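You operate a simulated robot arm through the tools that you are given. There is no shell and no other tool. Be economical: measure what you need, move in short steps, check, and stop when the job is done.

You are at the controls of a simulated robot arm. One attempt, no reset.

TASK
Put the green cloth in the drawer and close both small pots.
Fine: on the wall bench; shut the drawer.

The check looks at the end state, three seconds after you hand in, the way a careful person would. Anything else that was tipped, shoved, dropped, spilled or broken makes it a failure. Flat cloth is picked up by pressing the open fingertips on it (5 to 10 N) and closing them slowly along it; thin cloth reads only 2 to 8 mm in the jaws.

THE ROBOT
A 6-joint arm with a fingered hand on a trunk, on a base that drives. Base frame: it is fixed to the floor where the robot stands at the start and does not move with it; the origin is under the middle of the robot, x ahead of it, y to its left, z up. Lengths are in m, angles in degrees, forces in N, time in s.
With the tool pointing down near the work surface it reaches from about 0.24 to 0.56 m from the robot's upright axis, wherever it stands. Its first joint turns from -166.0 to 166.0 degrees. Places, roughly: inside of the wall bench drawer [0.5, 0.1, 0.8]; wall bench drawer [0.5, 0.1, 0.8]. Payload 3.1 kg.
Tool frame: the origin (TCP) lies between the finger pads and is the grasp point; the fingertips stand 0.022 m ahead of it; z points along the fingers, y is the line along which they close. The gripper opens to 0.132 m. The gripper's body begins 0.06 m behind the TCP. The gripper is a hand of 4 fingers: y runs from the thumb to the fingers, the wrist lies at [0, 0, -0.218] in the tool frame, and closing takes about 1.5 s.
Orientation is that of the tool frame in the base frame, as [roll, pitch, yaw] about the fixed x, y, z axes, in that order (R = Rz(yaw) Ry(pitch) Rx(roll)). With the fingers straight down and closing along the base's y, the tool's x points along the base's -x, its y along +y and its z along -z.

THE INTERFACE
- The arm moves only by the tool move_arm. Its argument "series" is a list of rows, each an object (a shift or turn left out is 0, a gripper value left out holds the last) with "grip": the finger opening in m, from 0 to 0.132; "slide": the shift along the tool's x, y, z in m, a list of three; "rot": the turn, a rotation vector about the tool's x, y, z in degrees, a list of three. In form: [{"grip": grip, "slide": [x, y, z], "rot": [ax, ay, az]}, ...]. A call has 1 to 10 rows; each row shifts and turns the commanded pose from where the row before left it, along the tool's axes as they then stand. A row lasts 0.2 s, in which the tool goes at most 0.05 m and 8.6 degrees; a call with a longer step from one row to the next is refused whole, and so is a gripper value outside its range. A pose out of reach is approached as far as the arm can. The call stops where the force on the tool passes 40 N (or 10 N more than at its start, if that is more) or the arm is blocked; 0.2 s more then pass. The fingers move at their own pace (about 0.153 m/s each) and stop on an object; they squeeze with about 24 N. The grip force told is the motor's: it shows also when the fingers shut on nothing. Time passes only in rows, and 0.2 s behind the last, so rows that do not move let the fingers close. The reply holds the time, the measured pose of the TCP, the force on the tool along the base axes, the opening and the grip force, in the units named above and with some noise, with the torque about the TCP (base axes, N m) and any sound that the robot's microphone picked up, and new pictures: "pictures" is both (left out), scene, wrist or none.
- Cameras (640 x 400 px; columns grow to the right, rows downward): "scene" is now at [0.0262, 0.1321, 1.545]; the picture's right is [-0.26, -0.97, 0.00], its down [-0.74, 0.20, -0.64] and it looks along [0.62, -0.17, -0.77] (base axes); focal length 273 px, centre (320, 200). "wrist" rides on the gripper at [0.053, -0.053, -0.084] in the tool frame; the picture's right is [0.71, 0.71, 0.00], its down [-0.53, 0.53, -0.67] and it looks along [-0.47, 0.47, 0.74] (tool axes); focal length 247 px, centre (320, 200). There is no depth. A picture from a camera that has moved, and an enlarged one, comes with that camera's place and axes in the base frame and with its lens. The place of the scene camera against the robot may be out by one fixed shift of up to 0.018 m in any direction.
- move_column(by): slides the trunk up (or, below 0, down) by that many m; the arm and the scene camera ride with it, the base frame stays. It gives what a move gives, with no picture.
- drive_base(legs): drives the robot by 1 to 6 legs, each [ahead, left, turn to the left] in m, m and degrees, along the robot's own axes; the way and the turn of a leg run together, so that a leg with both is an arc; at most 1.5 m and 180 degrees a leg. The arm and the cameras ride along, it lands a little off, and it stops where it bumps. It gives what a move gives, and a new picture of the scene camera.
- grasp_type(shape): the hand has 4 fingers and takes this shape, open, in about a second: jaw (thumb against the fingers, like two jaws); tri (thumb and two fingers); tip (a fingertip pinch); poke (one finger out to press); point (the index stretched); flat (the hand flat); cup (the hand cupped); fist (a fist). The gripper value then closes the fingers along that shape, each until it touches; the sizes above hold for jaw. It gives what a move gives, with no picture.
- head_to(pan, tilt): turns the head with the scene camera to pan (to the left, within 155 degrees either way) and tilt (down, from -29 to 69), counted from straight ahead of the robot. It gives what a move gives, and a new picture of the scene camera.
- enlarge(camera, box): a new picture of the part [left, top, right, bottom] of that camera's present view, enlarged. It takes no simulated time.
- close_job(): hands the job in; it is judged then, once.

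Go step by step. Nothing tells you exact positions but the pictures and the camera data: compare them with the known pose of the tool, close in by small moves and look again before you grip or let go. The budget is 120 turns and 260 pictures, counting those below and the enlarged ones. Unless the task says otherwise, let go and move clear before handing in, and close with one line.

The tools are called as name(argument=value, ...) on one line, values as JSON. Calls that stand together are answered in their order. move_arm: Moves the arm, as the interface text tells. Its arguments: {"type":"object","properties":{"series":{"type":"array","items":{"type":"object","properties":{"grip":{"type":"number"},"slide":{"type":"array","items":{"type":"number"}},"rot":{"type":"array","items":{"type":"number"}}}}},"pictures":{"type":"string","enum":["both","scene","wrist","none"]}},"required":["series"]} The other tools are called the same way: move_column (by) slides the trunk up or down; grasp_type (shape) gives the hand a shape; drive_base (legs) drives the base; head_to (pan, tilt) turns the head that bears the scene camera; enlarge (camera, box) takes an enlarged picture of a part of a camera's view; close_job () hands the job in.

At the start:

```text
time_s: 0.0
tool_pos: [0.3472, 0.1103, 1.1973]
ee_rot: [-180.0, 0.0, 180.0]
force: [-0.1, 0.1, -0.7]
torque: [-0.01, 0.0, -0.02]
gripper_width: 0.1321
grip_force: 0.1
shape: jaw
trunk travel left (down, up): [-0.225, 0.161]
robot x, y, heading: [0.0013, -0.0025, 0.3]
head pan, tilt: [-14.9, 50.1]
```

scene: 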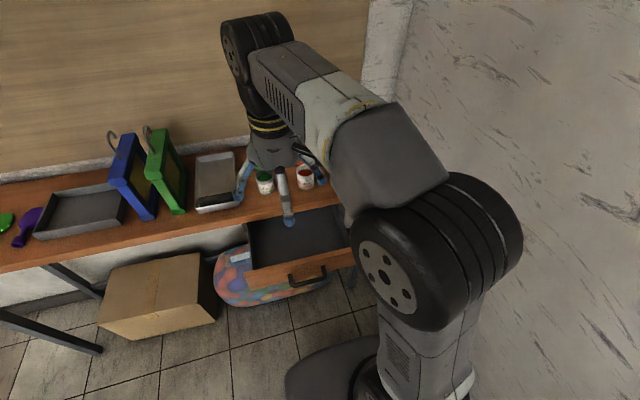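
wrist: 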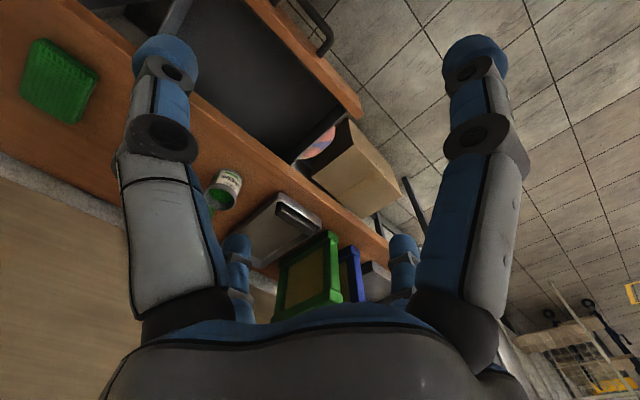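

I see the bench with an open drawer, two small pots (green and red contents), and in the wrist view a green cloth on the bench to the right. I'll enlarge the views to find the lids.

enlarge(camera="scene", box=[180, 130, 360, 310])

enlarge(camera="wrist", box=[0, 0, 320, 300])

enlarge(camera="scene", box=[0, 100, 260, 260])

```text
2.22 times, centred on (270, 220) of scene
camera zoom: at [0.0262, 0.1321, 1.545], right [-0.26, -0.97, 0.0], down [-0.74, 0.2, -0.64], along [0.62, -0.17, -0.77], focal length 607 px, centre (431, 156)
```

zoom: 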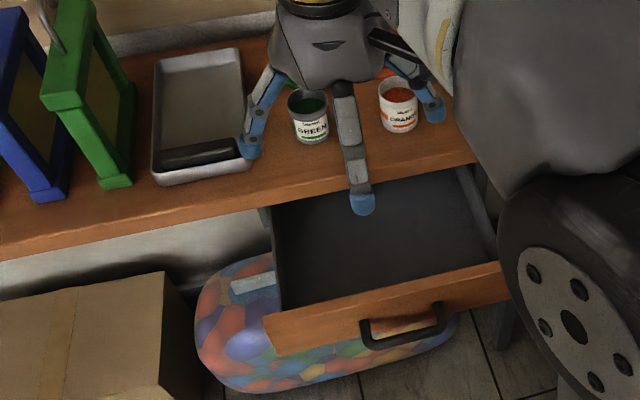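

```text
1.33 times, centred on (160, 150) of wrist
camera zoom: at [0.2944, 0.057, 1.2811], right [-0.71, 0.71, 0.0], down [0.53, 0.53, 0.67], along [0.47, 0.47, -0.74], focal length 329 px, centre (533, 267)
```

zoom: 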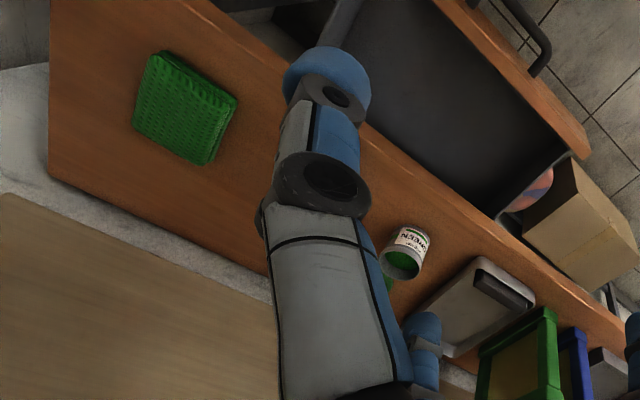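

```text
2.46 times, centred on (130, 180) of scene
camera zoom: at [0.0262, 0.1321, 1.545], right [-0.26, -0.97, 0.0], down [-0.74, 0.2, -0.64], along [0.62, -0.17, -0.77], focal length 672 px, centre (788, 249)
```

zoom: 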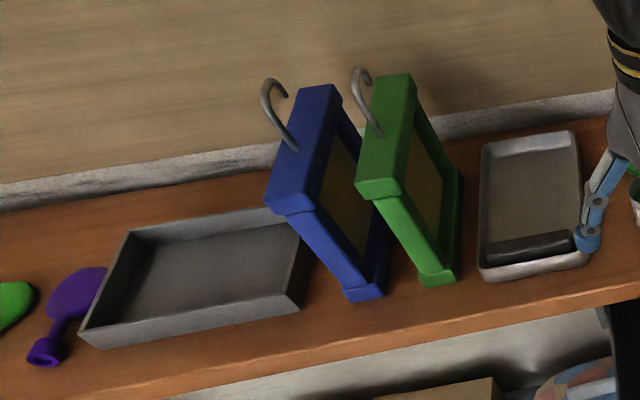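

Lids seem to be behind the hand. I'll move the arm to the left to clear the view.

move_arm(series=[{"slide": [0.02, 0.045, 0]}, {"slide": [0.02, 0.045, 0]}, {"slide": [0.02, 0.045, 0]}, {"slide": [0.02, 0.045, 0]}, {"slide": [0.02, 0.045, 0]}, {"slide": [0, 0.045, 0]}])

```text
time_s: 1.4
tool_pos: [0.245, 0.382, 1.1961]
ee_rot: [-179.8, -0.1, 179.9]
force: [0.2, -0.1, 0.0]
torque: [-0.05, 0.05, 0.01]
gripper_width: 0.1321
grip_force: 0.0
shape: jaw
trunk travel left (down, up): [-0.225, 0.161]
robot x, y, heading: [-0.0012, -0.0001, -0.3]
head pan, tilt: [-14.9, 50.1]
camera scene: at [0.0274, 0.1347, 1.5448], right [-0.26, -0.97, 0.0], down [-0.74, 0.2, -0.64], along [0.62, -0.17, -0.77], focal length 273 px, centre (320, 200)
camera wrist: at [0.1936, 0.3298, 1.2799], right [-0.71, 0.71, 0.0], down [0.53, 0.53, 0.67], along [0.47, 0.47, -0.75], focal length 247 px, centre (320, 200)
```

scene: 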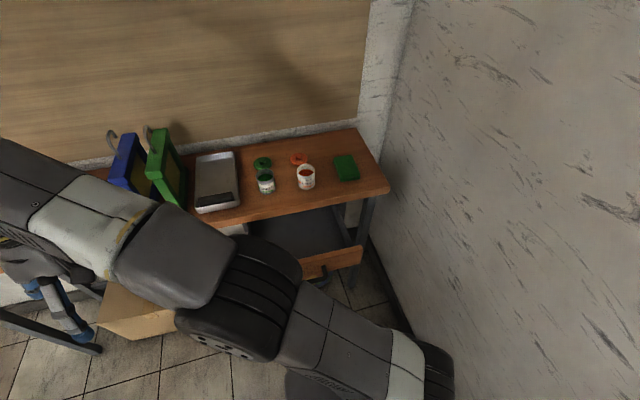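
wrist: 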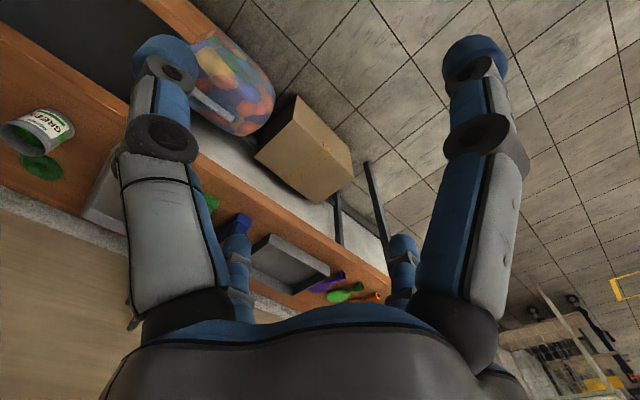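

enlarge(camera="scene", box=[230, 130, 390, 230])

enlarge(camera="wrist", box=[0, 80, 160, 220])

```text
4.00 times, centred on (310, 180) of scene
camera zoom: at [0.0274, 0.1347, 1.5448], right [-0.26, -0.97, 0.0], down [-0.74, 0.2, -0.64], along [0.62, -0.17, -0.77], focal length 1092 px, centre (360, 280)
```

zoom: 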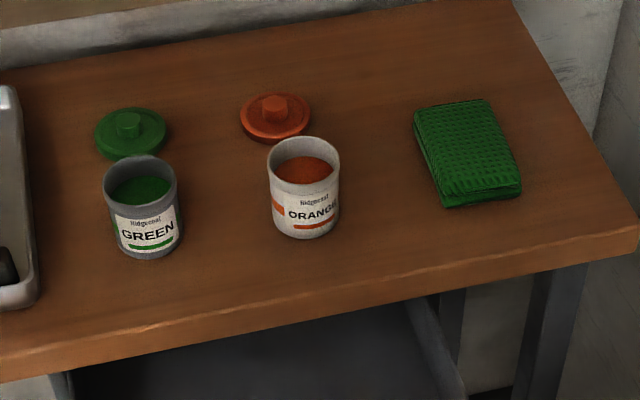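

```text
2.86 times, centred on (80, 150) of wrist
camera zoom: at [0.1936, 0.3298, 1.2799], right [-0.71, 0.71, 0.0], down [0.53, 0.53, 0.67], along [0.47, 0.47, -0.75], focal length 706 px, centre (1006, 343)
```

zoom: 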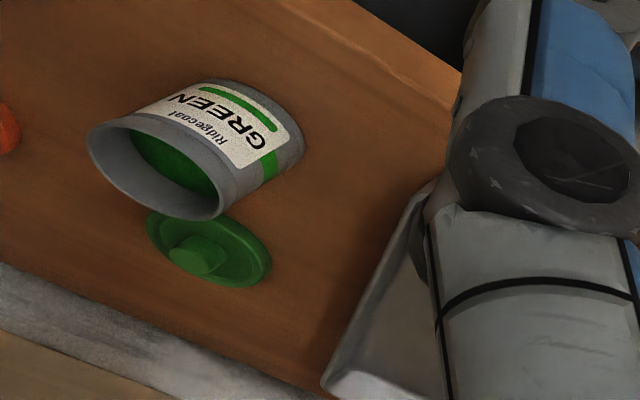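

The pots (open, green at left, orange at right) have their knobbed lids behind them; the folded cloth is further right. I'll look down to judge the room in front of the base.

head_to(pan=-30, tilt=69)

```text
time_s: 2.2
tool_pos: [0.2452, 0.3812, 1.1966]
ee_rot: [180.0, 0.0, 180.0]
force: [0.0, -0.2, 0.9]
torque: [0.03, -0.01, -0.02]
gripper_width: 0.1318
grip_force: 0.1
shape: jaw
trunk travel left (down, up): [-0.225, 0.161]
robot x, y, heading: [0.0005, 0.0009, -0.1]
head pan, tilt: [-30.0, 68.8]
camera scene: at [0.0005, 0.1242, 1.5233], right [-0.5, -0.87, 0.0], down [-0.81, 0.47, -0.36], along [0.31, -0.18, -0.93], focal length 273 px, centre (320, 200)
```

scene: 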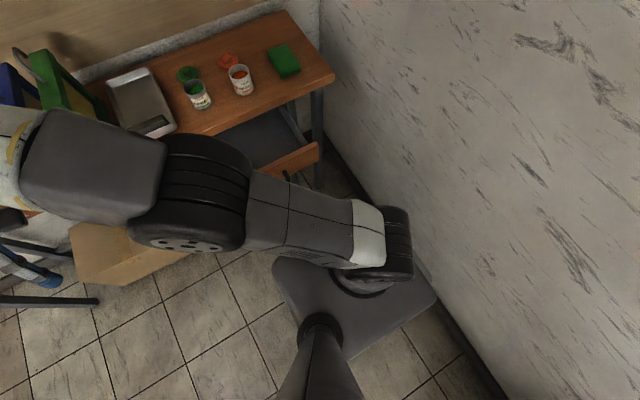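

Base seems to have room to go forward under the bench; I'll drive 0.15 m ahead so the cloth is within reach, and look again.

drive_base(legs=[[0.15, 0, 0]])

head_to(pan=-15, tilt=60)

```text
time_s: 3.6
tool_pos: [0.3987, 0.3799, 1.1975]
ee_rot: [-180.0, -0.1, 179.9]
force: [-0.8, -0.1, -1.4]
torque: [-0.03, 0.01, 0.0]
gripper_width: 0.1317
grip_force: 0.1
shape: jaw
trunk travel left (down, up): [-0.225, 0.161]
robot x, y, heading: [0.1501, 0.0029, 0.1]
head pan, tilt: [-30.0, 68.8]
camera scene: at [0.1532, 0.1239, 1.5233], right [-0.5, -0.87, 0.0], down [-0.81, 0.47, -0.36], along [0.31, -0.18, -0.93], focal length 273 px, centre (320, 200)
```

scene: 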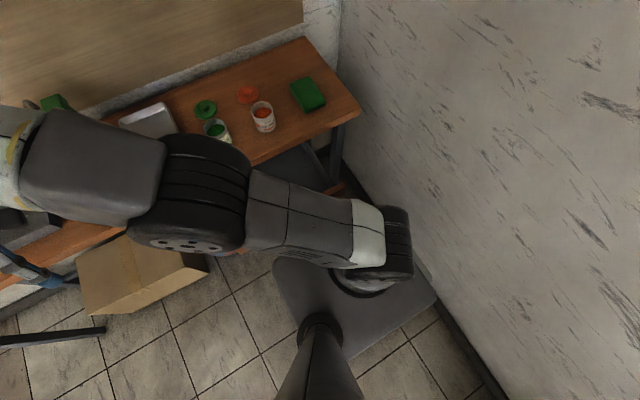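

```text
time_s: 4.4
tool_pos: [0.3971, 0.38, 1.1975]
ee_rot: [-180.0, 0.0, 180.0]
force: [-0.5, 0.4, -0.4]
torque: [0.02, -0.02, -0.01]
gripper_width: 0.1317
grip_force: 0.1
shape: jaw
trunk travel left (down, up): [-0.225, 0.161]
robot x, y, heading: [0.15, -0.0002, -0.1]
head pan, tilt: [-15.0, 60.0]
camera scene: at [0.1671, 0.1345, 1.5326], right [-0.26, -0.97, 0.0], down [-0.84, 0.23, -0.5], along [0.48, -0.13, -0.87], focal length 273 px, centre (320, 200)
```

scene: 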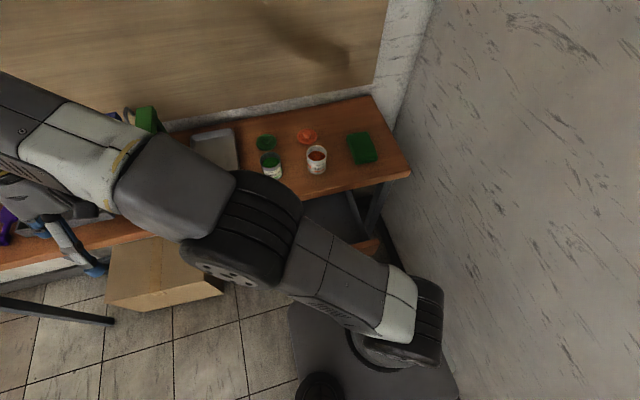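

Drive landed well and nothing was bumped. Now I move the hand over toward the cloth, staying high.

move_arm(series=[{"slide": [0, -0.048, 0]}, {"slide": [0, -0.048, 0]}, {"slide": [-0.01, -0.048, 0]}, {"slide": [-0.01, -0.048, 0]}, {"slide": [-0.02, -0.045, 0]}, {"slide": [-0.02, -0.045, 0]}, {"slide": [-0.02, -0.045, 0]}, {"slide": [-0.02, -0.045, 0]}, {"slide": [-0.02, -0.045, 0]}, {"slide": [-0.02, -0.045, 0]}], pictures="wrist")

```text
time_s: 6.6
tool_pos: [0.5373, -0.083, 1.1975]
ee_rot: [180.0, -0.1, 180.0]
force: [0.1, 0.8, -0.2]
torque: [0.0, 0.01, -0.01]
gripper_width: 0.1318
grip_force: 0.0
shape: jaw
trunk travel left (down, up): [-0.225, 0.161]
robot x, y, heading: [0.1538, 0.0034, -0.3]
head pan, tilt: [-15.0, 60.0]
camera wrist: at [0.4848, -0.1357, 1.2812], right [-0.71, 0.71, 0.0], down [0.53, 0.52, 0.67], along [0.47, 0.47, -0.74], focal length 247 px, centre (320, 200)
```

wrist: 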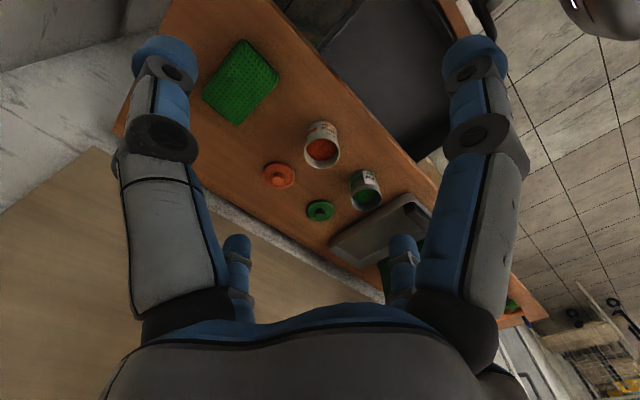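

enlarge(camera="wrist", box=[180, 10, 440, 250])

```text
1.67 times, centred on (310, 130) of wrist
camera zoom: at [0.4848, -0.1357, 1.2812], right [-0.71, 0.71, 0.0], down [0.53, 0.52, 0.67], along [0.47, 0.47, -0.74], focal length 412 px, centre (337, 317)
```

zoom: 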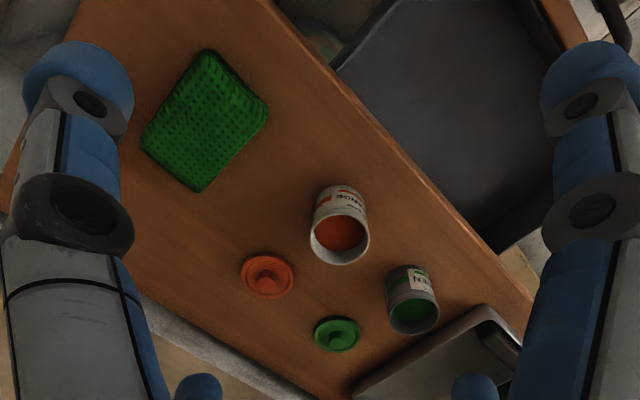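

Cloth spans about x 0.604–0.714, y −0.168…−0.104, top near z 0.88. I move above its centre and descend with the fingers part-open.

move_arm(series=[{"slide": [-0.04, -0.018, 0], "grip": 0.06}, {"slide": [-0.04, -0.018, 0]}, {"slide": [-0.037, -0.017, 0]}, {"slide": [0, 0, 0.045]}, {"slide": [0, 0, 0.045]}, {"slide": [0, 0, 0.045]}, {"slide": [0, 0, 0.045]}, {"slide": [0, 0, 0.045]}])

```text
time_s: 8.4
tool_pos: [0.6156, -0.1234, 0.9512]
ee_rot: [-179.9, 0.0, 180.0]
force: [0.0, -0.4, -0.3]
torque: [0.0, 0.0, 0.02]
gripper_width: 0.0604
grip_force: 0.1
shape: jaw
out of reach, approached as far as the arm can: row 2, 3
trunk travel left (down, up): [-0.225, 0.161]
robot x, y, heading: [0.1498, 0.0006, 0.0]
head pan, tilt: [-15.0, 60.0]
camera scene: at [0.1681, 0.1343, 1.5327], right [-0.26, -0.97, 0.0], down [-0.84, 0.23, -0.5], along [0.48, -0.13, -0.87], focal length 273 px, centre (320, 200)
camera wrist: at [0.5633, -0.1771, 1.0348], right [-0.71, 0.71, 0.0], down [0.53, 0.53, 0.67], along [0.47, 0.47, -0.74], focal length 247 px, centre (320, 200)
```

scene: 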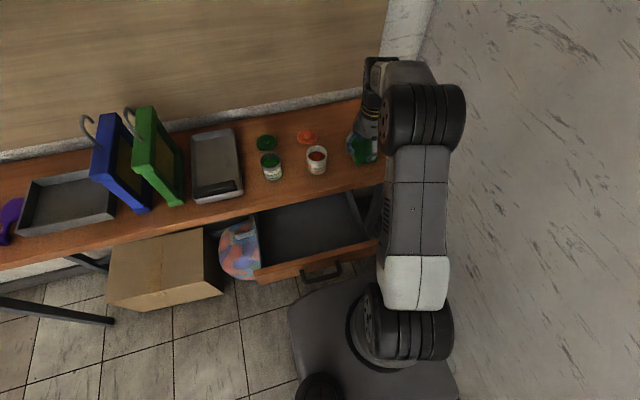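
wrist: 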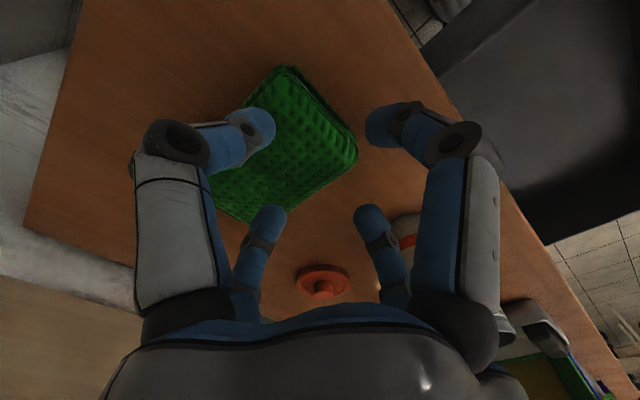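

Cloth top appears near 0.89. I shift over its centre and lower gently until contact.

move_arm(series=[{"slide": [-0.04, -0.011, 0]}, {"slide": [0, 0, 0.015]}, {"slide": [0, 0, 0.008]}, {"slide": [0, 0, 0]}], pictures="wrist")

```text
time_s: 9.4
tool_pos: [0.6549, -0.1351, 0.9304]
ee_rot: [-179.9, 0.1, 179.9]
force: [-0.4, 0.7, 7.8]
torque: [0.02, 0.06, -0.01]
gripper_width: 0.0606
grip_force: 0.0
shape: jaw
trunk travel left (down, up): [-0.225, 0.161]
robot x, y, heading: [0.1494, -0.0001, 0.2]
head pan, tilt: [-15.0, 60.0]
camera wrist: at [0.6015, -0.1878, 1.0141], right [-0.71, 0.71, 0.0], down [0.53, 0.53, 0.67], along [0.48, 0.47, -0.74], focal length 247 px, centre (320, 200)
```

wrist: 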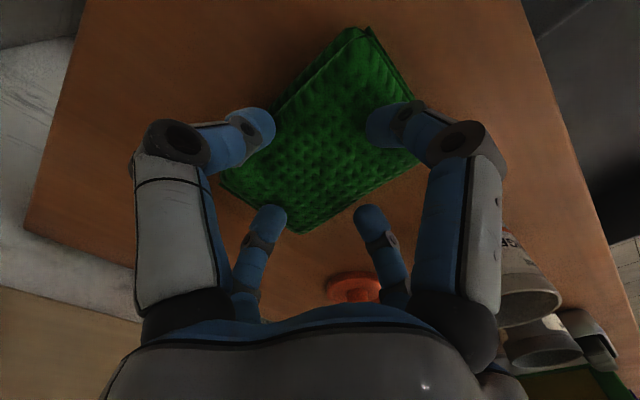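

Contact at about 8 N. Now close slowly along the cloth.

move_arm(series=[{"grip": 0.054}, {"grip": 0.048}, {"grip": 0.042}, {"grip": 0.036}, {"grip": 0.03}, {"grip": 0.024}, {"grip": 0.018}, {"grip": 0.012}, {"grip": 0.006}, {"grip": 0.0}], pictures="wrist")

```text
time_s: 11.6
tool_pos: [0.6541, -0.1354, 0.9298]
ee_rot: [-180.0, 0.1, 179.9]
force: [0.3, -0.4, 1.2]
torque: [0.0, 0.0, 0.01]
gripper_width: 0.0028
grip_force: 23.5
shape: jaw
trunk travel left (down, up): [-0.225, 0.161]
robot x, y, heading: [0.1512, 0.0023, -0.0]
head pan, tilt: [-15.0, 60.0]
camera wrist: at [0.6019, -0.1881, 1.0132], right [-0.71, 0.71, 0.0], down [0.53, 0.53, 0.67], along [0.47, 0.47, -0.74], focal length 247 px, centre (320, 200)
```

wrist: 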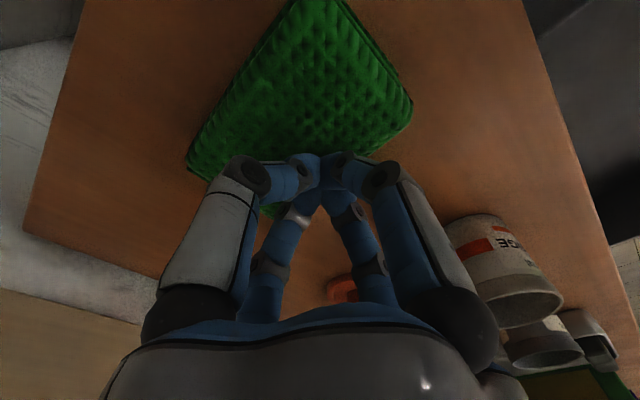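

Opening reads 2.8 mm, consistent with pinched cloth. I lift to check.

move_arm(series=[{"slide": [0, 0, -0.03]}, {"slide": [0, 0, -0.04]}, {"slide": [0, 0, -0.04]}, {"slide": [0, 0, 0]}])

```text
time_s: 12.6
tool_pos: [0.6538, -0.1335, 1.0421]
ee_rot: [-179.9, 0.0, 179.9]
force: [-0.3, -0.2, 1.0]
torque: [0.03, -0.01, 0.0]
gripper_width: 0.003
grip_force: 24.1
shape: jaw
trunk travel left (down, up): [-0.225, 0.161]
robot x, y, heading: [0.1533, 0.0, -0.2]
head pan, tilt: [-15.0, 60.0]
camera scene: at [0.1676, 0.1344, 1.5327], right [-0.26, -0.97, 0.0], down [-0.84, 0.23, -0.5], along [0.48, -0.13, -0.87], focal length 273 px, centre (320, 200)
camera wrist: at [0.6016, -0.1863, 1.1255], right [-0.71, 0.71, 0.0], down [0.53, 0.53, 0.67], along [0.47, 0.47, -0.74], focal length 247 px, centre (320, 200)
```

scene: 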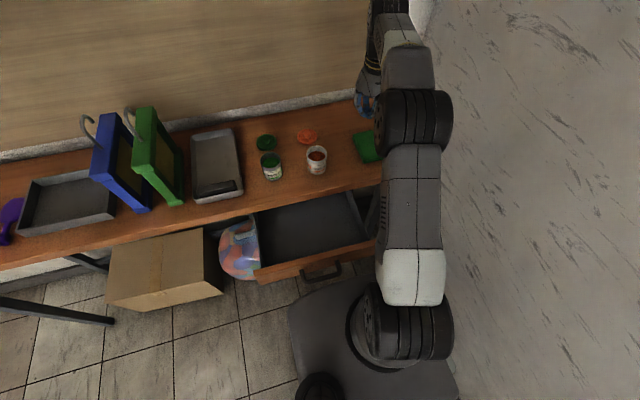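
wrist: 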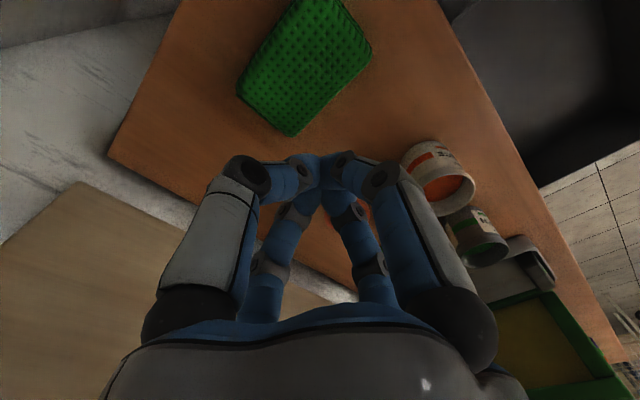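

The pinch slipped; the cloth is still flat, shifted about 2 cm right (centre ≈ 0.653, −0.156). I'll retry, keeping the downward pressure up while closing.

move_arm(series=[{"slide": [0, -0.022, 0.03], "grip": 0.05}, {"slide": [0, 0, 0.03]}, {"slide": [0, 0, 0.03]}, {"slide": [0, 0, 0.015]}, {"slide": [0, 0, 0.007]}, {"slide": [0, 0, 0]}], pictures="wrist")

```text
time_s: 14.0
tool_pos: [0.6536, -0.1564, 0.9305]
ee_rot: [180.0, 0.1, 179.9]
force: [1.0, -0.2, 7.7]
torque: [0.07, -0.02, -0.03]
gripper_width: 0.0501
grip_force: 0.1
shape: jaw
trunk travel left (down, up): [-0.225, 0.161]
robot x, y, heading: [0.1498, 0.0036, -0.2]
head pan, tilt: [-15.0, 60.0]
camera wrist: at [0.6011, -0.2085, 1.0142], right [-0.71, 0.71, 0.0], down [0.53, 0.53, 0.67], along [0.48, 0.47, -0.74], focal length 247 px, centre (320, 200)
```

wrist: 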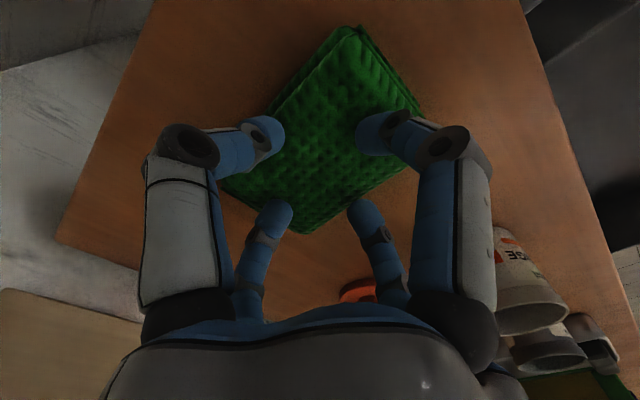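

move_arm(series=[{"grip": 0.047}, {"grip": 0.044}, {"grip": 0.041}, {"grip": 0.038, "slide": [0, 0, 0.0005]}], pictures="none")

```text
time_s: 15.0
tool_pos: [0.6542, -0.1561, 0.931]
ee_rot: [-180.0, 0.1, 179.9]
force: [0.7, 1.0, 10.2]
torque: [0.02, -0.01, 0.01]
gripper_width: 0.039
grip_force: 0.0
shape: jaw
trunk travel left (down, up): [-0.225, 0.161]
robot x, y, heading: [0.1513, 0.0014, 0.1]
head pan, tilt: [-15.0, 60.0]
```

move_arm(series=[{"grip": 0.035}, {"grip": 0.032}, {"grip": 0.029}, {"grip": 0.026}], pictures="wrist")

```text
time_s: 16.0
tool_pos: [0.6535, -0.1571, 0.929]
ee_rot: [180.0, 0.2, 179.8]
force: [1.3, 0.9, 7.6]
torque: [-0.04, -0.03, -0.02]
gripper_width: 0.0263
grip_force: 0.1
shape: jaw
trunk travel left (down, up): [-0.225, 0.161]
robot x, y, heading: [0.1461, 0.0008, 0.1]
head pan, tilt: [-15.0, 60.0]
camera wrist: at [0.6009, -0.2088, 1.0138], right [-0.71, 0.71, 0.0], down [0.53, 0.53, 0.67], along [0.48, 0.47, -0.74], focal length 247 px, centre (320, 200)
```

wrist: 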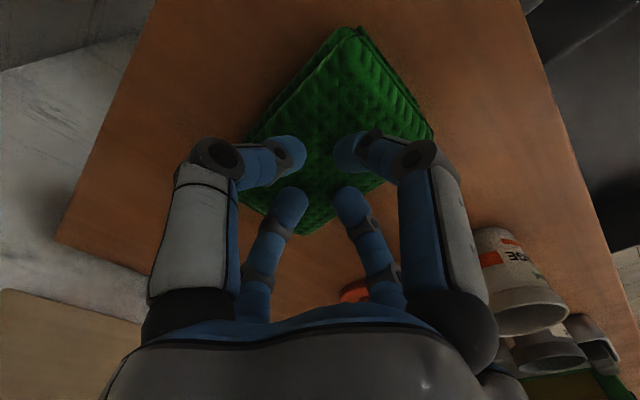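

move_arm(series=[{"grip": 0.022}, {"grip": 0.018}, {"grip": 0.014}], pictures="none")

move_arm(series=[{"grip": 0.011, "slide": [0, 0, 0.0005]}, {"grip": 0.008}], pictures="none")

move_arm(series=[{"grip": 0.004, "slide": [0, 0, 0.0005]}, {"grip": 0}, {"grip": 0}, {"grip": 0}], pictures="wrist")

```text
time_s: 16.8
tool_pos: [0.6549, -0.1562, 0.9303]
ee_rot: [180.0, 0.0, 179.9]
force: [-0.2, 0.5, 5.4]
torque: [0.0, 0.02, 0.0]
gripper_width: 0.0141
grip_force: 0.0
shape: jaw
trunk travel left (down, up): [-0.225, 0.161]
robot x, y, heading: [0.1516, 0.001, 0.0]
head pan, tilt: [-15.0, 60.0]
```

```text
time_s: 17.4
tool_pos: [0.6537, -0.1564, 0.9294]
ee_rot: [-180.0, 0.1, 179.9]
force: [0.7, 0.1, 6.3]
torque: [-0.02, 0.0, 0.02]
gripper_width: 0.0083
grip_force: 0.1
shape: jaw
trunk travel left (down, up): [-0.225, 0.161]
robot x, y, heading: [0.1487, 0.0012, -0.4]
head pan, tilt: [-15.0, 60.0]
```

```text
time_s: 18.4
tool_pos: [0.655, -0.1568, 0.9292]
ee_rot: [180.0, 0.0, 179.9]
force: [0.4, 0.1, 2.2]
torque: [-0.04, -0.02, 0.02]
gripper_width: 0.006
grip_force: 23.8
shape: jaw
trunk travel left (down, up): [-0.225, 0.161]
robot x, y, heading: [0.1516, -0.0034, -0.2]
head pan, tilt: [-15.0, 60.0]
camera wrist: at [0.6011, -0.2094, 1.0123], right [-0.71, 0.71, 0.0], down [0.53, 0.53, 0.67], along [0.47, 0.47, -0.74], focal length 247 px, centre (320, 200)
```

wrist: 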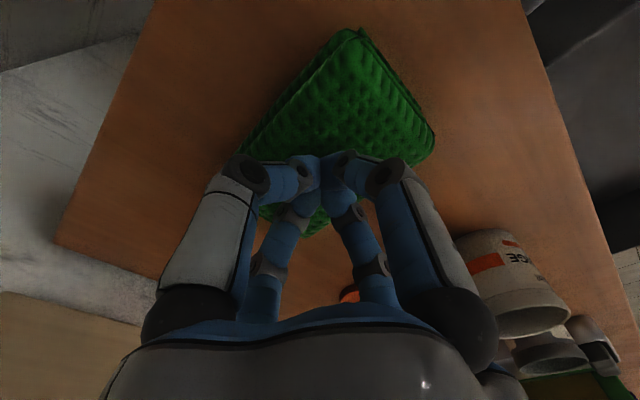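

Now it reads 6 mm, a good sign. I lift slowly and check.

move_arm(series=[{"slide": [0, 0, -0.015]}, {"slide": [0, 0, -0.025]}, {"slide": [0, 0, -0.03]}, {"slide": [0, 0, -0.03]}], pictures="wrist")

```text
time_s: 19.4
tool_pos: [0.6544, -0.1572, 1.028]
ee_rot: [179.9, 0.0, 179.9]
force: [0.4, 0.2, 0.9]
torque: [0.03, 0.01, -0.01]
gripper_width: 0.006
grip_force: 23.8
shape: jaw
trunk travel left (down, up): [-0.225, 0.161]
robot x, y, heading: [0.1498, 0.0007, -0.1]
head pan, tilt: [-15.0, 60.0]
camera wrist: at [0.6023, -0.2101, 1.1117], right [-0.71, 0.71, 0.0], down [0.53, 0.53, 0.67], along [0.47, 0.47, -0.74], focal length 247 px, centre (320, 200)
```

wrist: 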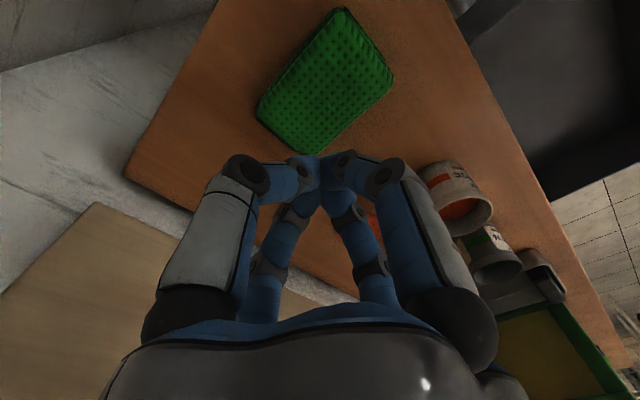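

The cloth stayed on the bench. As it is a thick folded pad (~6 cm wide), I'll straddle it with open fingers, go down beside it to the bench, and grip its sides.

move_arm(series=[{"grip": 0.11}, {"grip": 0.11}, {"grip": 0.11, "slide": [0, 0, 0.04]}, {"slide": [0, 0, 0.035]}, {"slide": [0, 0, 0.015]}, {"slide": [0, 0, 0.006]}, {"slide": [0, 0, 0]}])

```text
time_s: 21.0
tool_pos: [0.6562, -0.1564, 0.9322]
ee_rot: [-179.9, 0.0, 179.9]
force: [0.7, -0.3, -0.1]
torque: [0.0, -0.02, -0.01]
gripper_width: 0.1094
grip_force: 0.0
shape: jaw
trunk travel left (down, up): [-0.225, 0.161]
robot x, y, heading: [0.1492, 0.0005, -0.2]
head pan, tilt: [-15.0, 60.0]
camera scene: at [0.1674, 0.1344, 1.5327], right [-0.26, -0.97, 0.0], down [-0.84, 0.23, -0.5], along [0.48, -0.13, -0.87], focal length 273 px, centre (320, 200)
camera wrist: at [0.6032, -0.2089, 1.0155], right [-0.71, 0.71, 0.0], down [0.53, 0.53, 0.67], along [0.47, 0.47, -0.74], focal length 247 px, centre (320, 200)
```

scene: 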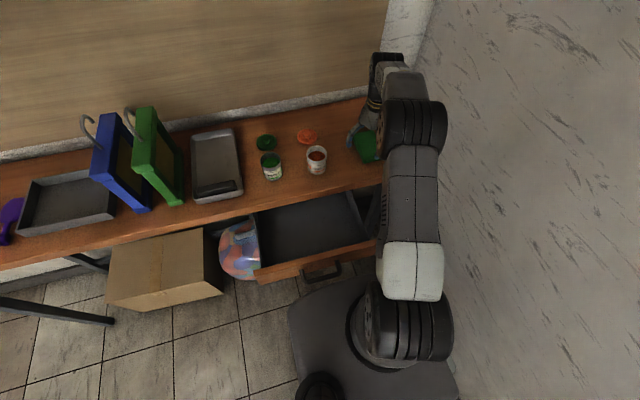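
wrist: 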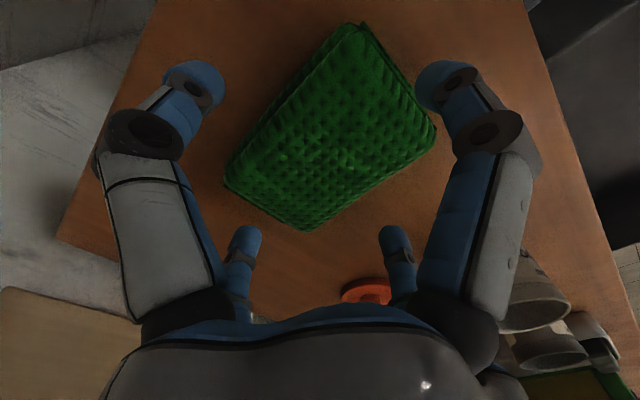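

The four fingers close radially from four sides around the TCP, and all are clear of the pad. I lower until the tips are near the bench.

move_arm(series=[{"slide": [0, 0, 0.008]}, {"slide": [0, 0, 0.006]}, {"slide": [0, 0, 0.004]}, {"slide": [0, 0, 0.003]}, {"slide": [0, 0, 0]}], pictures="wrist")

```text
time_s: 22.2
tool_pos: [0.6556, -0.1572, 0.9104]
ee_rot: [-180.0, 0.0, 179.9]
force: [0.1, 0.9, -1.1]
torque: [0.01, -0.02, 0.02]
gripper_width: 0.1097
grip_force: 0.1
shape: jaw
trunk travel left (down, up): [-0.225, 0.161]
robot x, y, heading: [0.1523, -0.002, -0.5]
head pan, tilt: [-15.0, 60.0]
camera wrist: at [0.6022, -0.2099, 0.9945], right [-0.71, 0.71, 0.0], down [0.53, 0.53, 0.67], along [0.47, 0.47, -0.74], focal length 247 px, centre (320, 200)
```

wrist: 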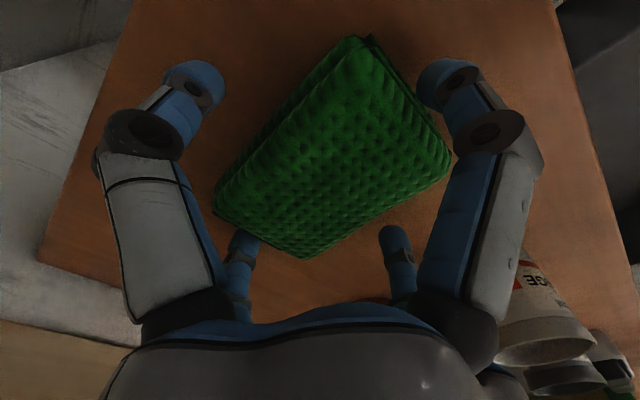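

move_arm(series=[{"slide": [0, 0, 0.004]}, {"slide": [0, 0, 0.003]}, {"slide": [0, 0, 0]}], pictures="none")

```text
time_s: 23.0
tool_pos: [0.6544, -0.1596, 0.9041]
ee_rot: [-179.9, 0.0, 179.9]
force: [-0.2, 0.1, -0.6]
torque: [0.01, -0.03, 0.01]
gripper_width: 0.1096
grip_force: 0.1
shape: jaw
trunk travel left (down, up): [-0.225, 0.161]
robot x, y, heading: [0.1519, 0.0005, -0.1]
head pan, tilt: [-15.0, 60.0]
```

move_arm(series=[{"grip": 0.095}, {"grip": 0.085}, {"grip": 0.075}, {"grip": 0.065}, {"grip": 0.055}, {"grip": 0.045}, {"grip": 0.035}, {"grip": 0.025}], pictures="wrist")

```text
time_s: 24.8
tool_pos: [0.6546, -0.1565, 0.9032]
ee_rot: [179.9, 0.1, 179.9]
force: [0.3, -0.5, 0.2]
torque: [-0.02, -0.02, -0.02]
gripper_width: 0.0752
grip_force: 24.5
shape: jaw
trunk travel left (down, up): [-0.225, 0.161]
robot x, y, heading: [0.1527, -0.0039, -0.2]
head pan, tilt: [-15.0, 60.0]
camera wrist: at [0.602, -0.2103, 0.9874], right [-0.71, 0.71, 0.0], down [0.53, 0.53, 0.67], along [0.47, 0.47, -0.74], focal length 247 px, centre (320, 200)
```

wrist: 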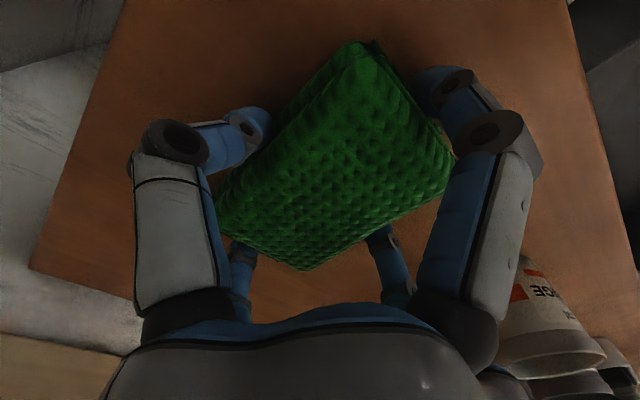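

Firm grip at 7.5 cm on the pad's sides. Lift and check.

move_arm(series=[{"slide": [0, 0, -0.015]}, {"slide": [0, 0, -0.03]}, {"slide": [0, 0, -0.04]}, {"slide": [0, 0, -0.04]}])

```text
time_s: 25.8
tool_pos: [0.6517, -0.1568, 1.0297]
ee_rot: [179.9, 0.0, 179.9]
force: [0.6, 0.4, -1.0]
torque: [0.0, -0.02, 0.02]
gripper_width: 0.0754
grip_force: 24.0
shape: jaw
trunk travel left (down, up): [-0.225, 0.161]
robot x, y, heading: [0.1504, -0.0018, 0.1]
head pan, tilt: [-15.0, 60.0]
camera scene: at [0.1671, 0.1345, 1.5327], right [-0.26, -0.97, 0.0], down [-0.84, 0.23, -0.5], along [0.48, -0.13, -0.87], focal length 273 px, centre (320, 200)
camera wrist: at [0.6, -0.2102, 1.113], right [-0.71, 0.71, 0.0], down [0.53, 0.53, 0.67], along [0.47, 0.47, -0.74], focal length 247 px, centre (320, 200)
```

scene: 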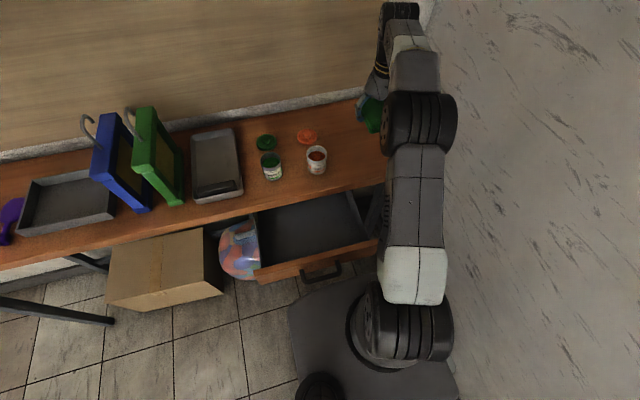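
wrist: 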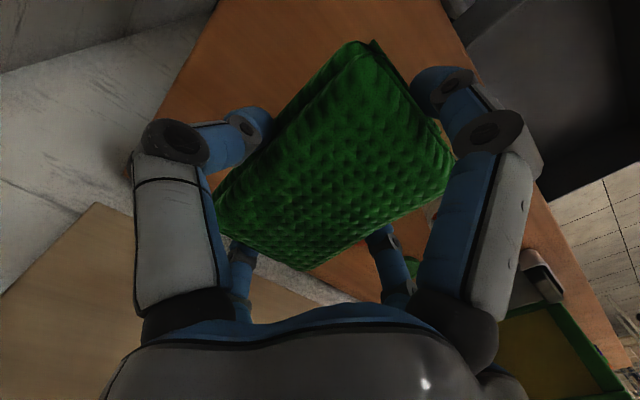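

The cloth is held. Now I measure the open drawer.

enlarge(camera="scene", box=[220, 170, 400, 290])

```text
3.33 times, centred on (310, 230) of scene
camera zoom: at [0.1671, 0.1345, 1.5327], right [-0.26, -0.97, 0.0], down [-0.84, 0.23, -0.5], along [0.48, -0.13, -0.87], focal length 910 px, centre (353, 100)
```

zoom: 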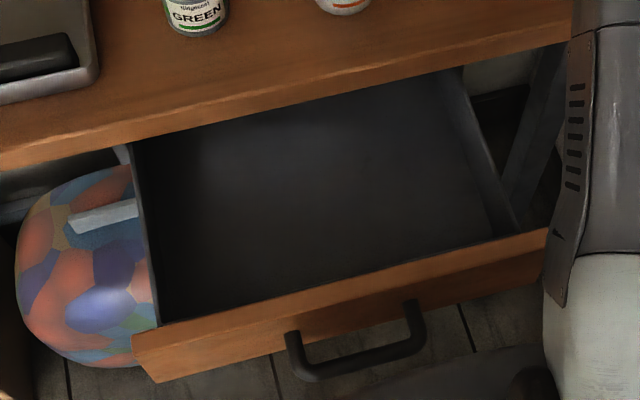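

Opening is about x 0.405–0.54, y −0.06…0.22. I'll retract, go over the drawer, then turn the hand 90° so the pad's long side runs along y.

move_arm(series=[{"slide": [0.045, 0, -0.01]}, {"slide": [0.045, 0, -0.01]}, {"slide": [0.045, 0, 0]}, {"slide": [0.045, 0, 0]}, {"slide": [0.004, 0.045, 0]}, {"slide": [0, 0.045, 0]}, {"slide": [0, 0.045, 0]}, {"slide": [0, 0.045, 0]}, {"slide": [0, 0.045, 0]}, {"slide": [0, 0.012, 0]}], pictures="none")

move_arm(series=[{"rot": [0, 0, 8.5]}, {"rot": [0, 0, 8.5]}, {"rot": [0, 0, 8.5]}, {"rot": [0, 0, 8.5]}, {"rot": [0, 0, 8.5]}, {"rot": [0, 0, 8.5]}, {"rot": [0, 0, 8.5]}, {"rot": [0, 0, 8.5]}, {"rot": [0, 0, 8.5]}, {"rot": [0, 0, 8.5]}], pictures="none")

move_arm(series=[{"rot": [0, 0, 5]}, {"rot": [0, 0, 0]}])

```text
time_s: 28.0
tool_pos: [0.4702, 0.0821, 1.0491]
ee_rot: [-179.9, 0.0, 180.0]
force: [0.2, -0.9, -1.4]
torque: [-0.01, -0.01, -0.01]
gripper_width: 0.0753
grip_force: 24.1
shape: jaw
trunk travel left (down, up): [-0.225, 0.161]
robot x, y, heading: [0.1482, -0.0041, -0.2]
head pan, tilt: [-15.0, 60.0]
```

```text
time_s: 30.2
tool_pos: [0.471, 0.0799, 1.0474]
ee_rot: [179.9, 0.0, 94.8]
force: [0.4, 0.1, -0.4]
torque: [0.04, 0.01, 0.03]
gripper_width: 0.0749
grip_force: 24.1
shape: jaw
trunk travel left (down, up): [-0.225, 0.161]
robot x, y, heading: [0.1513, -0.0011, -0.2]
head pan, tilt: [-15.0, 60.0]
```

```text
time_s: 30.8
tool_pos: [0.4705, 0.0811, 1.048]
ee_rot: [179.9, 0.0, 89.8]
force: [0.2, 0.0, -0.4]
torque: [0.02, 0.02, -0.01]
gripper_width: 0.0753
grip_force: 23.8
shape: jaw
trunk travel left (down, up): [-0.225, 0.161]
robot x, y, heading: [0.1505, 0.0, -0.0]
head pan, tilt: [-15.0, 60.0]
camera scene: at [0.1674, 0.1345, 1.5327], right [-0.26, -0.97, 0.0], down [-0.84, 0.23, -0.5], along [0.48, -0.13, -0.87], focal length 273 px, centre (320, 200)
camera wrist: at [0.4191, 0.1348, 1.132], right [0.71, 0.71, 0.0], down [0.52, -0.53, 0.67], along [0.47, -0.47, -0.74], focal length 247 px, centre (320, 200)
```

scene: 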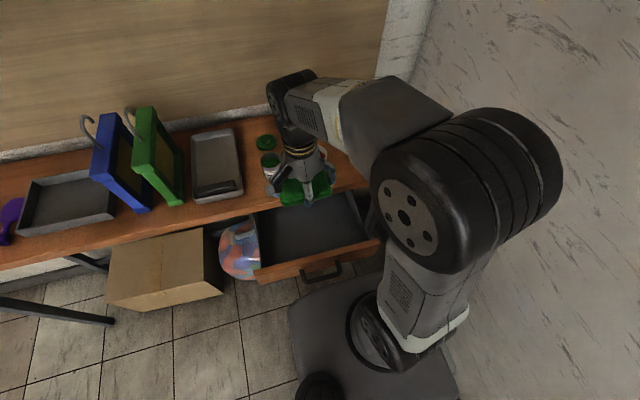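
wrist: 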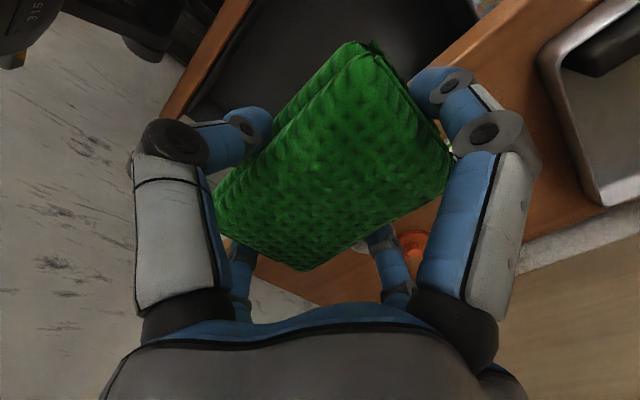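

Well aligned over the opening (≈0.395–0.55 in x). Descend part way and look.

move_arm(series=[{"slide": [0, 0, 0.04]}, {"slide": [0, 0, 0.04]}, {"slide": [0, 0, 0.04]}, {"slide": [0, 0, 0.02]}])

enlarge(camera="scene", box=[220, 130, 400, 290])

```text
time_s: 31.8
tool_pos: [0.4723, 0.0801, 0.9079]
ee_rot: [-180.0, 0.0, 89.8]
force: [0.2, 0.3, -0.7]
torque: [0.0, 0.01, 0.03]
gripper_width: 0.0753
grip_force: 23.6
shape: jaw
trunk travel left (down, up): [-0.225, 0.161]
robot x, y, heading: [0.148, 0.0005, 0.1]
head pan, tilt: [-15.0, 60.0]
camera scene: at [0.1675, 0.1345, 1.5327], right [-0.26, -0.97, 0.0], down [-0.84, 0.23, -0.5], along [0.48, -0.13, -0.87], focal length 273 px, centre (320, 200)
camera wrist: at [0.4193, 0.1335, 0.992], right [0.71, 0.71, 0.0], down [0.53, -0.53, 0.67], along [0.47, -0.47, -0.74], focal length 247 px, centre (320, 200)
```

scene: 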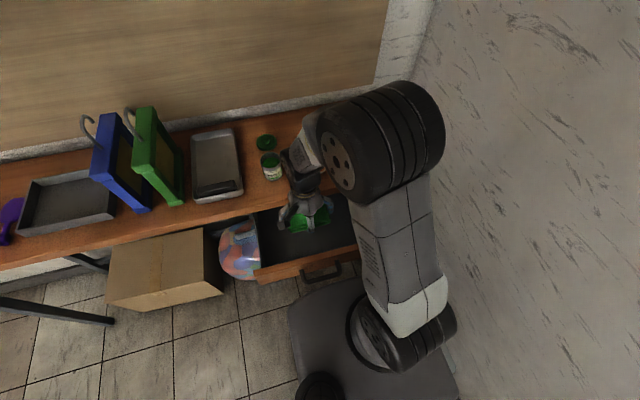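
wrist: 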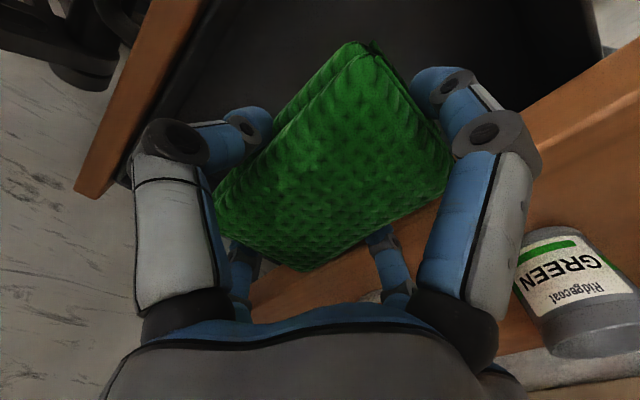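

```text
2.50 times, centred on (310, 210) of scene
camera zoom: at [0.1675, 0.1345, 1.5327], right [-0.26, -0.97, 0.0], down [-0.84, 0.23, -0.5], along [0.48, -0.13, -0.87], focal length 683 px, centre (345, 175)
```

zoom: 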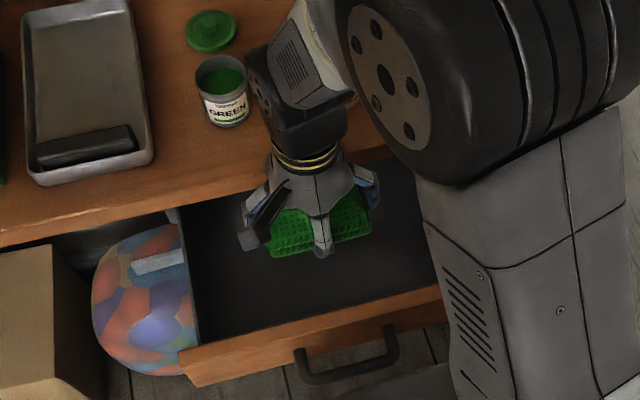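

move_arm(series=[{"slide": [0, 0, 0.01]}, {"slide": [0, 0, 0.01]}, {"slide": [0, 0, 0.01]}, {"slide": [0, 0, 0.01]}], pictures="wrist")

```text
time_s: 32.8
tool_pos: [0.4715, 0.08, 0.8678]
ee_rot: [-180.0, 0.1, 89.9]
force: [-0.4, 0.5, -0.3]
torque: [-0.02, 0.0, 0.01]
gripper_width: 0.0753
grip_force: 23.8
shape: jaw
trunk travel left (down, up): [-0.225, 0.161]
robot x, y, heading: [0.1534, -0.0008, -0.1]
head pan, tilt: [-15.0, 60.0]
camera wrist: at [0.4187, 0.1338, 0.952], right [0.71, 0.71, 0.0], down [0.53, -0.53, 0.67], along [0.47, -0.47, -0.74], focal length 247 px, centre (320, 200)
```

wrist: 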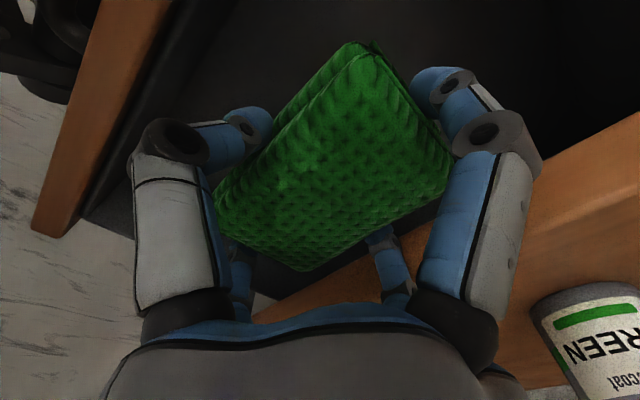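

move_arm(series=[{"slide": [0, 0, 0.008]}, {"slide": [0, 0, 0.008]}, {"slide": [0, 0, 0.004]}, {"slide": [0, 0, 0]}], pictures="none")

```text
time_s: 33.8
tool_pos: [0.4708, 0.0814, 0.8475]
ee_rot: [-180.0, -0.1, 89.8]
force: [-0.8, 0.1, -0.4]
torque: [0.0, -0.04, -0.01]
gripper_width: 0.0754
grip_force: 24.0
shape: jaw
trunk travel left (down, up): [-0.225, 0.161]
robot x, y, heading: [0.1518, -0.0022, -0.2]
head pan, tilt: [-15.0, 60.0]
```

Still free. Lower a little more towards the drawer floor, then release by opening slightly.

move_arm(series=[{"slide": [0, 0, 0.005]}, {"slide": [0, 0, 0.005]}, {"slide": [0, 0, 0]}], pictures="none")

move_arm(series=[{"grip": 0.08}, {"grip": 0.088}, {"grip": 0.092}, {"grip": 0.092}], pictures="wrist")

```text
time_s: 34.6
tool_pos: [0.4714, 0.0803, 0.8374]
ee_rot: [-179.9, 0.1, 89.9]
force: [0.6, 0.4, -0.2]
torque: [-0.02, 0.01, -0.04]
gripper_width: 0.0753
grip_force: 24.2
shape: jaw
trunk travel left (down, up): [-0.225, 0.161]
robot x, y, heading: [0.1499, -0.0014, -0.1]
head pan, tilt: [-15.0, 60.0]
```

```text
time_s: 35.6
tool_pos: [0.4706, 0.0802, 0.8374]
ee_rot: [-180.0, -0.1, 90.0]
force: [-0.2, 0.3, -1.0]
torque: [0.03, 0.0, 0.0]
gripper_width: 0.0949
grip_force: 0.0
shape: jaw
trunk travel left (down, up): [-0.225, 0.161]
robot x, y, heading: [0.1492, 0.005, -0.1]
head pan, tilt: [-15.0, 60.0]
camera wrist: at [0.4186, 0.1341, 0.9217], right [0.71, 0.71, 0.0], down [0.53, -0.53, 0.67], along [0.47, -0.47, -0.74], focal length 247 px, centre (320, 200)
```

wrist: 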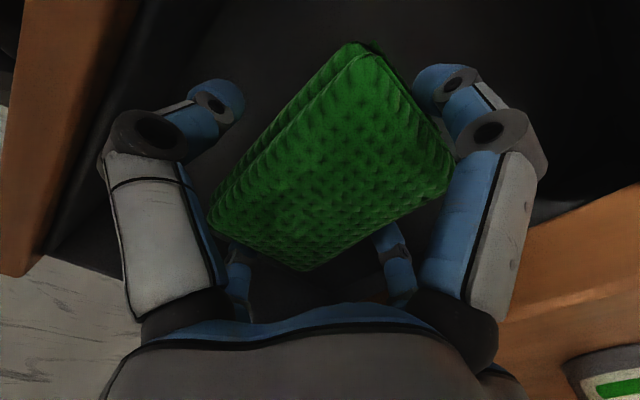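

move_arm(series=[{"grip": 0.1}, {"grip": 0.106}, {"grip": 0.106}], pictures="wrist")

```text
time_s: 36.4
tool_pos: [0.4713, 0.0801, 0.8381]
ee_rot: [-180.0, -0.1, 89.9]
force: [-0.6, -0.4, -0.8]
torque: [0.0, 0.0, 0.04]
gripper_width: 0.1059
grip_force: 0.0
shape: jaw
trunk travel left (down, up): [-0.225, 0.161]
robot x, y, heading: [0.1472, 0.0017, -0.1]
head pan, tilt: [-15.0, 60.0]
camera wrist: at [0.4186, 0.1341, 0.9217], right [0.71, 0.71, 0.0], down [0.53, -0.53, 0.67], along [0.47, -0.47, -0.74], focal length 247 px, centre (320, 200)
```

wrist: 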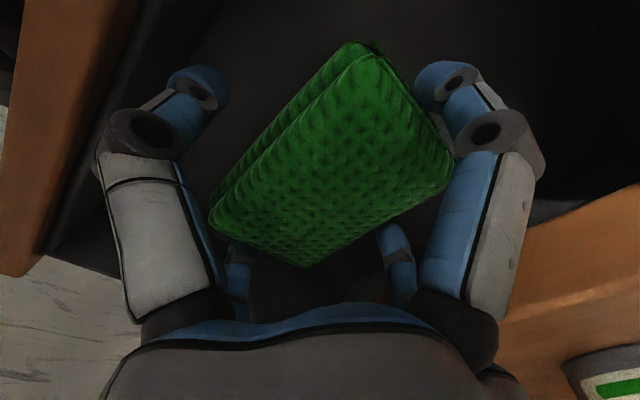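

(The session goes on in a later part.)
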